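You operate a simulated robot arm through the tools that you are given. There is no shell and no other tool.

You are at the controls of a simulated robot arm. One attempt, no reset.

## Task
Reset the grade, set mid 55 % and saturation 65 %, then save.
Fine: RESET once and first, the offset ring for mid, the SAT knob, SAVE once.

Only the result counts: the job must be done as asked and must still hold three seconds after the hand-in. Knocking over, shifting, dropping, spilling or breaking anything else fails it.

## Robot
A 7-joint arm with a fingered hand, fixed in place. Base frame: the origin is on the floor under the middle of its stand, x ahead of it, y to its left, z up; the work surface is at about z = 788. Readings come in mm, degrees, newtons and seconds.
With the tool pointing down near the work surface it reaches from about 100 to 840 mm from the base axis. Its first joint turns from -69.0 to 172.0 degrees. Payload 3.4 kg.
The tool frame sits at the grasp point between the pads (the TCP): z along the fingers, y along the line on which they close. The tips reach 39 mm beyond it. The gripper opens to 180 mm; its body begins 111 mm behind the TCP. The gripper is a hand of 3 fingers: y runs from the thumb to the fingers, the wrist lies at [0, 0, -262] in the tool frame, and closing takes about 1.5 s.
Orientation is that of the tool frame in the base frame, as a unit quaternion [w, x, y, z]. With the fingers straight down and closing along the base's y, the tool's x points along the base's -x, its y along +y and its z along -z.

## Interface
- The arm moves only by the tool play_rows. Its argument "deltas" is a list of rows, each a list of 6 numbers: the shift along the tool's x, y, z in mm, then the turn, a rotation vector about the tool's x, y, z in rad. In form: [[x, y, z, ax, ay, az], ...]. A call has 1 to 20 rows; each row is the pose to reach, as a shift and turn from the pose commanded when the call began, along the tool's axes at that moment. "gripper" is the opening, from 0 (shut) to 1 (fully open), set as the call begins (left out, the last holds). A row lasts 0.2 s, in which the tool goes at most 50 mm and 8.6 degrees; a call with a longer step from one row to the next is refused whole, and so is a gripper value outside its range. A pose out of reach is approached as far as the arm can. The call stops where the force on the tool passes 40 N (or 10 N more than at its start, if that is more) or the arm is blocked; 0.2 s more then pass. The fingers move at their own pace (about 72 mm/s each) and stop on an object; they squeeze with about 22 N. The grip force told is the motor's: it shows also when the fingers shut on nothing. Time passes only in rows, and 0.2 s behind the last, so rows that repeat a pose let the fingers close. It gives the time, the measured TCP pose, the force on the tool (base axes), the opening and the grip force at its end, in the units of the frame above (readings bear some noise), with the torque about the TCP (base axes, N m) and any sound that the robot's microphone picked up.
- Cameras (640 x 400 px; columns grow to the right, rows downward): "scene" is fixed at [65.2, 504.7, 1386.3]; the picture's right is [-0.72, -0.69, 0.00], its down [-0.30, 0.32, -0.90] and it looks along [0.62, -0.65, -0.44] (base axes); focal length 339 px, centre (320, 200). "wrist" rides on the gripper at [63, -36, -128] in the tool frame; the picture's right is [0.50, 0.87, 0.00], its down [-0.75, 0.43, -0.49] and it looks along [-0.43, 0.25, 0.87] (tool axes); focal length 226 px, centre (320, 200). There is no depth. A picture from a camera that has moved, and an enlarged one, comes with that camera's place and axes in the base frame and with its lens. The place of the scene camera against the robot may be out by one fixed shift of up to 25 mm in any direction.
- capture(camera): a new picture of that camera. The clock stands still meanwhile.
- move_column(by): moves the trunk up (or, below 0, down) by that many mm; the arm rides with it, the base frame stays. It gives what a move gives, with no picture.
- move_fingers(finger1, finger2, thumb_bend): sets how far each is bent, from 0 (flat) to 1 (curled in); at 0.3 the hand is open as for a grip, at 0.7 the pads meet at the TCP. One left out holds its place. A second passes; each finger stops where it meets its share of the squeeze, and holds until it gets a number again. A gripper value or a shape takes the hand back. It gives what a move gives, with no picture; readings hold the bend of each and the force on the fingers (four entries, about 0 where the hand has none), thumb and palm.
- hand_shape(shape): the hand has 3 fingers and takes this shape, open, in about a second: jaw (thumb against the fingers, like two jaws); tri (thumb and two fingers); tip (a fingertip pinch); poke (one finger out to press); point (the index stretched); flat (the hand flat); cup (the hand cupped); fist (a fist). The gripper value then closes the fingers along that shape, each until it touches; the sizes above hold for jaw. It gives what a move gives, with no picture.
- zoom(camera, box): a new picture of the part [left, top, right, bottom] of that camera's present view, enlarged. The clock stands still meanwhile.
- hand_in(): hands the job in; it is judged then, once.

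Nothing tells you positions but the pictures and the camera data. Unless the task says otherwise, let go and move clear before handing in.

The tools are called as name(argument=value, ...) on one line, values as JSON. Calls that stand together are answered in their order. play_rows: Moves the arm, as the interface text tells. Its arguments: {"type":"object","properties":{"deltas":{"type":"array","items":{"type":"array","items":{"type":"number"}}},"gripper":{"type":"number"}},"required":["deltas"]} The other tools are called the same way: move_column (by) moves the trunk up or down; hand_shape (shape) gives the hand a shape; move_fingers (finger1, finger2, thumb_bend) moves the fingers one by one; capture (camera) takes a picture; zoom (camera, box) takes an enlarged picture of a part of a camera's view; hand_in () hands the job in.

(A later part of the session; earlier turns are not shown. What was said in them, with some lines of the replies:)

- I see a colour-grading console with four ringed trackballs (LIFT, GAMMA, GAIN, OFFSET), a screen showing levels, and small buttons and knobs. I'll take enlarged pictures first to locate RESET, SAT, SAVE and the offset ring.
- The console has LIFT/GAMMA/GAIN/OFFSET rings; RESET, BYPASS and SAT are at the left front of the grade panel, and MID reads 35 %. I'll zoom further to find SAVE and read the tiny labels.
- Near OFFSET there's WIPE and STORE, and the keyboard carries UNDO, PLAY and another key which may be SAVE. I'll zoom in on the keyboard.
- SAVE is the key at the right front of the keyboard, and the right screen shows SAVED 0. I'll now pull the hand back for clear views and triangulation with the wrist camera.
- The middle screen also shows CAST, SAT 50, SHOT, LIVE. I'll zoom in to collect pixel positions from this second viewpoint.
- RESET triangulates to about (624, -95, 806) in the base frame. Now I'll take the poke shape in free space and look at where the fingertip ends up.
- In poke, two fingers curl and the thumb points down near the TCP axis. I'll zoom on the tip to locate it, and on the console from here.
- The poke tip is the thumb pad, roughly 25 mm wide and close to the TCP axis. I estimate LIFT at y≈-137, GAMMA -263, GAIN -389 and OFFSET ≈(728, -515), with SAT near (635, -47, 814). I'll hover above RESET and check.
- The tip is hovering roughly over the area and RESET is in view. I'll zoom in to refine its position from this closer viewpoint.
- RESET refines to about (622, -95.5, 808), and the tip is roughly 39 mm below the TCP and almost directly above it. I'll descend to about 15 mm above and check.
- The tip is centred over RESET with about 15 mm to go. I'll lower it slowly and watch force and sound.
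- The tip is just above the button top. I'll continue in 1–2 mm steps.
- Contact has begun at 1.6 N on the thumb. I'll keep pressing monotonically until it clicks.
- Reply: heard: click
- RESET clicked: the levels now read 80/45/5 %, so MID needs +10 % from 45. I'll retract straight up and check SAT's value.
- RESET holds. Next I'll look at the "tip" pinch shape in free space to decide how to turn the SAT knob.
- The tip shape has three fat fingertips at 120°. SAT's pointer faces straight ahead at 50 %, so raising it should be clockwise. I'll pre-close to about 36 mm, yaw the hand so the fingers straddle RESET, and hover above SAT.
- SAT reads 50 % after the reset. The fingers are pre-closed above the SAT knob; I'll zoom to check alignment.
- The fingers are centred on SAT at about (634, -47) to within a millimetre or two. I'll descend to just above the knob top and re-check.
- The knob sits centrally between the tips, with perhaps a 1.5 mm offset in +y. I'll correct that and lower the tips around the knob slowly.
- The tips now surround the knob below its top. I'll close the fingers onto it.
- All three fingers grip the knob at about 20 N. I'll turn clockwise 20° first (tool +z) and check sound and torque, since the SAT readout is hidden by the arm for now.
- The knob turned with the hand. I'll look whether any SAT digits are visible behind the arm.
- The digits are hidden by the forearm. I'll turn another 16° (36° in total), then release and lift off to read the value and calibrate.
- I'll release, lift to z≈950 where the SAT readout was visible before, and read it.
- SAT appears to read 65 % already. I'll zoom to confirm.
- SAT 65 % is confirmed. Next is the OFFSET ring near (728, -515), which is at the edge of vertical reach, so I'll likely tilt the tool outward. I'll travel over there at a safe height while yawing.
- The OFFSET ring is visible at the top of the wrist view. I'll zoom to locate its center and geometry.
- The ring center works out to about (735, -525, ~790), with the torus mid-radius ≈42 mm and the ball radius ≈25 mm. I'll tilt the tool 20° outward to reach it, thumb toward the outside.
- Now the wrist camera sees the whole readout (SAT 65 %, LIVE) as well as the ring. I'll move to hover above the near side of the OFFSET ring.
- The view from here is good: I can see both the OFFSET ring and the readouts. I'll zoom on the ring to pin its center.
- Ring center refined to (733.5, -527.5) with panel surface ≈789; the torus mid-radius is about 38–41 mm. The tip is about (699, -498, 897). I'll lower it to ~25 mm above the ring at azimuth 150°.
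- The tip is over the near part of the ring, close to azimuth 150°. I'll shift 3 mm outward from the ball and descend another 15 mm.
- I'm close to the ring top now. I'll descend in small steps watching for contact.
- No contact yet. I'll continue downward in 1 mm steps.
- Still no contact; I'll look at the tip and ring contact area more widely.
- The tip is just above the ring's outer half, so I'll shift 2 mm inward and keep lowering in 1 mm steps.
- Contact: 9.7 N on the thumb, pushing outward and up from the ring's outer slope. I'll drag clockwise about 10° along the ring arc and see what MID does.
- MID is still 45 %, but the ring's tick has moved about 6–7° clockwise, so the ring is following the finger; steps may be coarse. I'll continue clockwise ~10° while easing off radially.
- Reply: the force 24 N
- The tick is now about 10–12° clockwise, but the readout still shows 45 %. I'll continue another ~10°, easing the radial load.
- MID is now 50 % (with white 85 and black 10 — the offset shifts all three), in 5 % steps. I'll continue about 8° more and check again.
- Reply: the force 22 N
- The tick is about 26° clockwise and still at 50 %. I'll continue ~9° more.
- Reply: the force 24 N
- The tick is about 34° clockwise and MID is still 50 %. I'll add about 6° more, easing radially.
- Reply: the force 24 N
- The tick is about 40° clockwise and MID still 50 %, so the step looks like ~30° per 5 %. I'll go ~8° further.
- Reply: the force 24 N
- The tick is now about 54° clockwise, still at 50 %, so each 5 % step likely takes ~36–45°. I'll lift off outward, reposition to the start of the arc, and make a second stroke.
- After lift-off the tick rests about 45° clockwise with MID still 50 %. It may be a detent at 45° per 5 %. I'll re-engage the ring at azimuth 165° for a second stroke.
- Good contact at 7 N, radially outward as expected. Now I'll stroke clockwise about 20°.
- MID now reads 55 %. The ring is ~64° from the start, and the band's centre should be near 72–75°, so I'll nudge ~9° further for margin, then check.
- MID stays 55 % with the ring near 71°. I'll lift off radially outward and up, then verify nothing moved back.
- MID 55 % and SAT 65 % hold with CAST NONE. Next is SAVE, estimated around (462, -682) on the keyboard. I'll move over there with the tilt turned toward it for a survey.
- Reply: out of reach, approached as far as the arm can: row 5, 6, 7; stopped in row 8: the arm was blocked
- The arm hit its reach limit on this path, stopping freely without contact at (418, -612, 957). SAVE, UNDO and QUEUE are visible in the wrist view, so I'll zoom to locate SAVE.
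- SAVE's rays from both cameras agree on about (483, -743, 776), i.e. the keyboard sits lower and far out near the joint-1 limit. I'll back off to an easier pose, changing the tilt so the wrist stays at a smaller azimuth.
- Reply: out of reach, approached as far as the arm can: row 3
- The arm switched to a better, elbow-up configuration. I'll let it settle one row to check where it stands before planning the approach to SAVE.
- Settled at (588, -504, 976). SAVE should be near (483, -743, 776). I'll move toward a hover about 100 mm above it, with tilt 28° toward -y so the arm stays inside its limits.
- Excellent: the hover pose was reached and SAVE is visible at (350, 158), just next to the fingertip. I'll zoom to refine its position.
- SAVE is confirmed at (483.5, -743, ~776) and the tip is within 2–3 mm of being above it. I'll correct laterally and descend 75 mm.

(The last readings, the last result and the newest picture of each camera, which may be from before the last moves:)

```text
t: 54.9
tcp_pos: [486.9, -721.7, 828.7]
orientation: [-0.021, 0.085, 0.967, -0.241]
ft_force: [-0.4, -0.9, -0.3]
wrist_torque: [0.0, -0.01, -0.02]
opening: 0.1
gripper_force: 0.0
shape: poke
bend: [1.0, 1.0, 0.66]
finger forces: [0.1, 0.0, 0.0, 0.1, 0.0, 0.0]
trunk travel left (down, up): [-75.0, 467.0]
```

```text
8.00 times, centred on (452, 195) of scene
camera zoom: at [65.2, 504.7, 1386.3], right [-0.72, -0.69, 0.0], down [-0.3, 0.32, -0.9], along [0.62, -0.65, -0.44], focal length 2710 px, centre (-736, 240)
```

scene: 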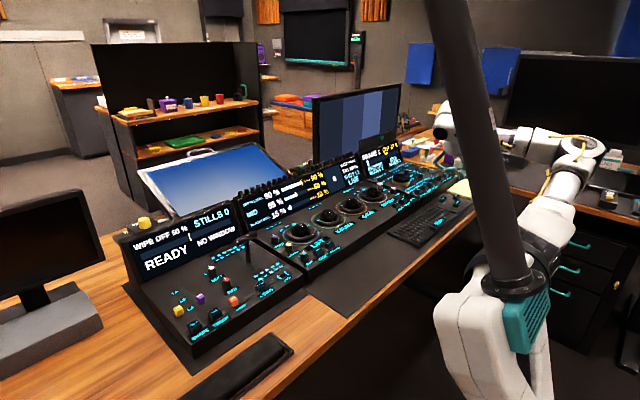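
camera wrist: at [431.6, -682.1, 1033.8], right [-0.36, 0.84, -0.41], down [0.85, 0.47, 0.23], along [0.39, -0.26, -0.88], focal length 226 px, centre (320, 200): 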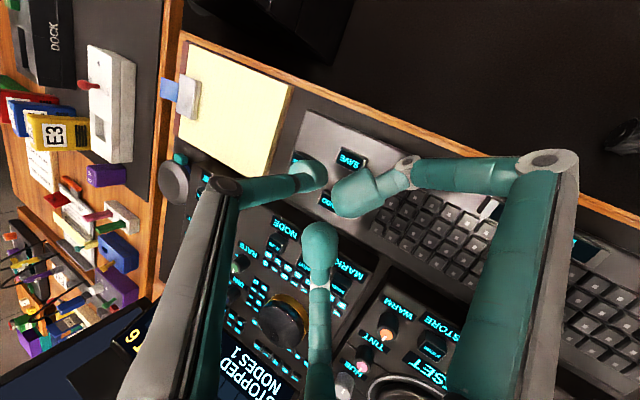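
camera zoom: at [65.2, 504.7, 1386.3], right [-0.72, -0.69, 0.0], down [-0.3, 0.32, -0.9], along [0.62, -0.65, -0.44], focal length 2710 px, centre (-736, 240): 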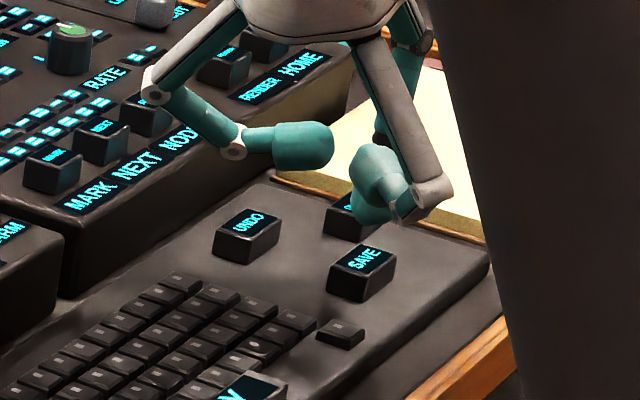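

The tip is about 24 mm above SAVE. I'll shift 1–1.5 mm toward the key's center and descend 18 mm.

play_rows(deltas=[[-0.4, 3.3, 5.0, 0, 0, 0], [-0.72, 6.6, 10.1, 0, 0, 0], [-0.72, 9.9, 15.1, 0, 0, 0], [-0.72, 9.9, 15.1, 0, 0, 0]])

zoom(camera="wrist", box=[270, 110, 430, 230])

zoom(camera="scene", box=[430, 180, 478, 216])

```text
t: 55.9
tcp_pos: [488.1, -720.7, 811.1]
orientation: [-0.021, 0.084, 0.967, -0.24]
ft_force: [0.6, -0.1, 0.5]
wrist_torque: [0.01, -0.03, -0.01]
opening: 0.0
gripper_force: 0.1
shape: poke
bend: [1.0, 1.0, 0.66]
finger forces: [0.0, 0.1, 0.0, 0.0, 0.0, 0.1]
trunk travel left (down, up): [-75.0, 467.0]
```

```text
3.33 times, centred on (350, 170) of wrist
camera zoom: at [430.6, -682.6, 940.3], right [-0.36, 0.84, -0.41], down [0.85, 0.48, 0.23], along [0.39, -0.26, -0.88], focal length 754 px, centre (220, 300)
```

zoom: 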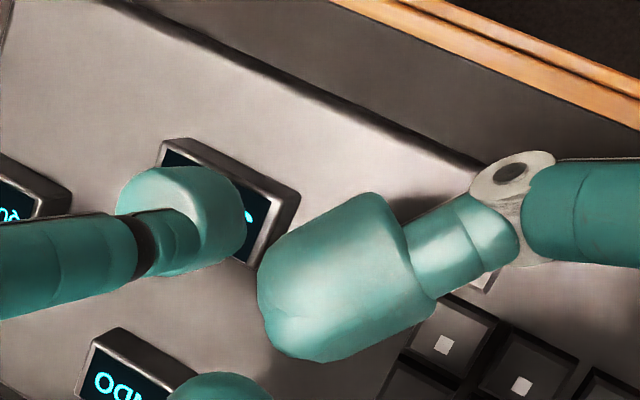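

```text
11.11 times, centred on (454, 198) of scene
camera zoom: at [65.2, 504.7, 1386.3], right [-0.72, -0.69, 0.0], down [-0.3, 0.32, -0.9], along [0.62, -0.65, -0.44], focal length 3764 px, centre (-1169, 222)
```

zoom: 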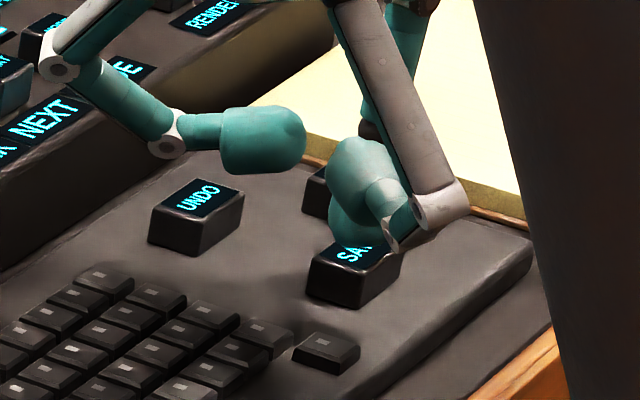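

The tip is over the key with a few mm to go. I'll press down in 1 mm steps until it clicks.

play_rows(deltas=[[0, 0.47, 0.88, 0, 0, 0], [0, 0.94, 1.77, 0, 0, 0], [0, 1.41, 2.65, 0, 0, 0], [0, 1.88, 3.53, 0, 0, 0]])

```text
t: 56.9
tcp_pos: [488.0, -719.2, 806.6]
orientation: [-0.021, 0.085, 0.967, -0.24]
ft_force: [0.2, 0.2, -0.1]
wrist_torque: [0.01, 0.0, -0.01]
opening: 0.1
gripper_force: 0.0
shape: poke
bend: [1.0, 1.0, 0.66]
finger forces: [0.1, 0.1, 0.0, 0.0, 0.0, 0.0]
trunk travel left (down, up): [-75.0, 467.0]
```

play_rows(deltas=[[0, 0.47, 0.88, 0, 0, 0], [0, 0.94, 1.77, 0, 0, 0], [0, 1.41, 2.65, 0, 0, 0]])

zoom(camera="scene", box=[430, 180, 478, 216])

zoom(camera="wrist", box=[270, 110, 430, 230])

```text
t: 57.7
tcp_pos: [488.7, -719.4, 803.8]
orientation: [-0.02, 0.086, 0.967, -0.24]
ft_force: [-0.6, -0.7, 1.3]
wrist_torque: [-0.03, -0.01, 0.01]
opening: 0.0
gripper_force: 0.1
shape: poke
bend: [1.0, 1.0, 0.66]
finger forces: [0.0, 0.1, 0.1, 0.1, 1.5, 0.1]
trunk travel left (down, up): [-75.0, 467.0]
```

```text
11.11 times, centred on (454, 198) of scene
camera zoom: at [65.2, 504.7, 1386.3], right [-0.72, -0.69, 0.0], down [-0.3, 0.32, -0.9], along [0.62, -0.65, -0.44], focal length 3764 px, centre (-1169, 222)
```

zoom: 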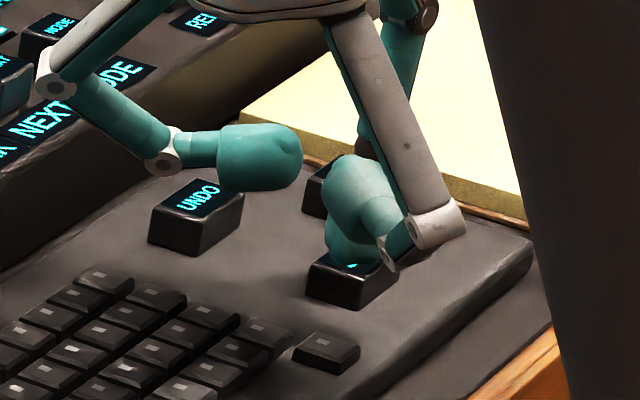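

```text
3.33 times, centred on (350, 170) of wrist
camera zoom: at [430.5, -682.2, 933.5], right [-0.36, 0.84, -0.41], down [0.85, 0.47, 0.23], along [0.39, -0.26, -0.88], focal length 754 px, centre (220, 300)
```

zoom: 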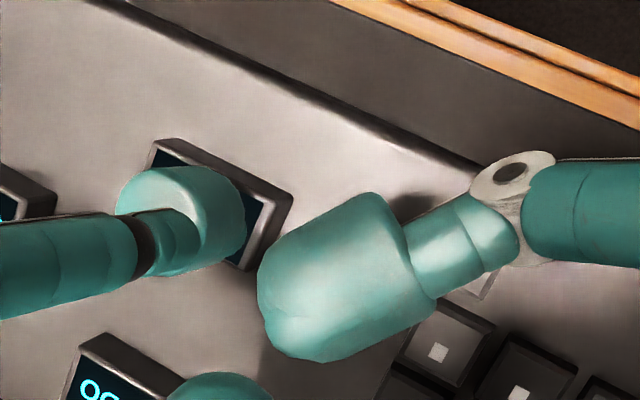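

Contact on SAVE at 1.5 N. I'll push 2 mm further, as with RESET, for the click.

play_rows(deltas=[[0, 0.47, 0.88, 0, 0, 0], [0, 0.94, 1.77, 0, 0, 0]])

zoom(camera="scene", box=[330, 140, 426, 200])

```text
t: 58.3
tcp_pos: [488.5, -720.6, 802.0]
orientation: [-0.02, 0.084, 0.967, -0.24]
ft_force: [0.6, -0.3, 2.0]
wrist_torque: [-0.04, -0.01, 0.03]
opening: 0.2
gripper_force: 0.2
shape: poke
bend: [1.0, 1.0, 0.66]
finger forces: [0.0, 0.0, 0.1, 0.0, 2.7, 0.0]
trunk travel left (down, up): [-75.0, 467.0]
heard: click
```

```text
6.67 times, centred on (378, 170) of scene
camera zoom: at [65.2, 504.7, 1386.3], right [-0.72, -0.69, 0.0], down [-0.3, 0.32, -0.9], along [0.62, -0.65, -0.44], focal length 2258 px, centre (-67, 400)
```

zoom: 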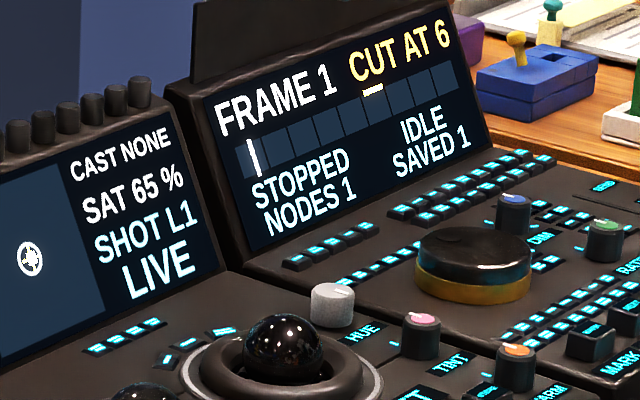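

SAVE clicked and the screen reads SAVED 1. I'll lift straight up and clear.

play_rows(deltas=[[0, -2.3, -4.4, 0, 0, 0], [0, -9.4, -17.7, 0, 0, 0], [0, -23.5, -44.1, 0, 0, 0], [0, -42.3, -79.5, 0, 0, 0], [0, -61, -114.8, 0, 0, 0], [0, -70.4, -132.4, 0, 0, 0], [0, -70.4, -132.4, 0, 0, 0]])

capture(camera="scene")

zoom(camera="scene", box=[235, 140, 427, 260])

capture(camera="wrist")

```text
t: 59.9
tcp_pos: [487.7, -720.0, 953.2]
orientation: [-0.021, 0.084, 0.967, -0.24]
ft_force: [-0.2, 0.0, 0.1]
wrist_torque: [-0.02, 0.0, 0.01]
opening: 0.2
gripper_force: 0.1
shape: poke
bend: [1.0, 1.0, 0.66]
finger forces: [0.1, 0.1, 0.0, 0.0, 0.1, 0.0]
trunk travel left (down, up): [-75.0, 467.0]
```

```text
taken
```

scene: 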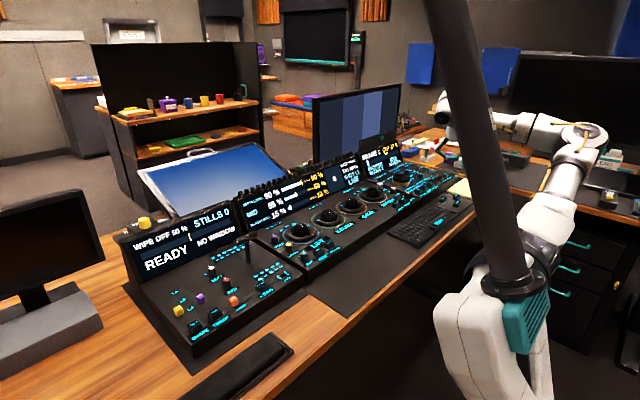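

```text
3.33 times, centred on (331, 200) of scene
camera zoom: at [65.2, 504.7, 1386.3], right [-0.72, -0.69, 0.0], down [-0.3, 0.32, -0.9], along [0.62, -0.65, -0.44], focal length 1129 px, centre (283, 200)
```

zoom: 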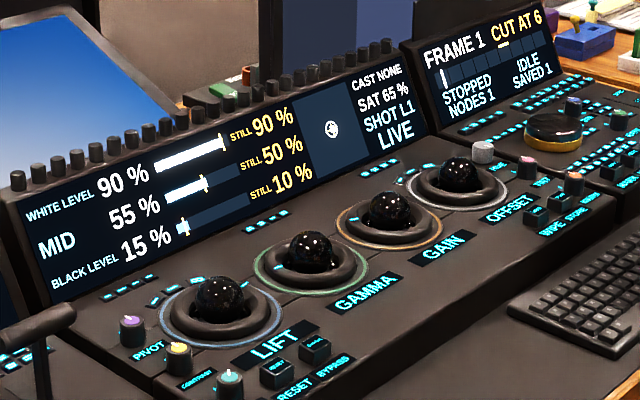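

```text
taken
camera wrist: at [430.7, -682.3, 1081.5], right [-0.36, 0.84, -0.41], down [0.85, 0.48, 0.23], along [0.39, -0.26, -0.88], focal length 226 px, centre (320, 200)
```

wrist: 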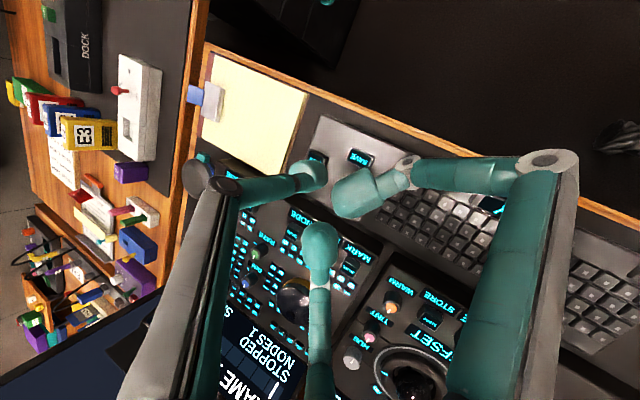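

Everything reads as asked: RESET was pressed once and first, MID is 55 %, SAT is 65 %, CAST NONE, LIVE and SAVED 1. The hand is well clear, so I'll hand in the job.

hand_in()

```text
The job is handed in.
```

The job is done and handed in. The console reads MID 55 % and SAT 65 %, and the right-hand screen shows SAVED 1.

- **Reset:** I pressed RESET once, before anything else. It clicked and the levels went to 80/45/5 %.
- **Saturation:** I turned the SAT knob clockwise from 50 % to 65 %.
- **Mid:** I turned the OFFSET ring clockwise until MID went from 45 % to 55 %. This ring shifts all three levels, so white is now 90 % and black is 15 %.
- **Save:** I pressed SAVE once on the keyboard and heard it click.

No other control was used: CAST still reads NONE and the shot is still LIVE. The hand was clear of the console when I handed in.
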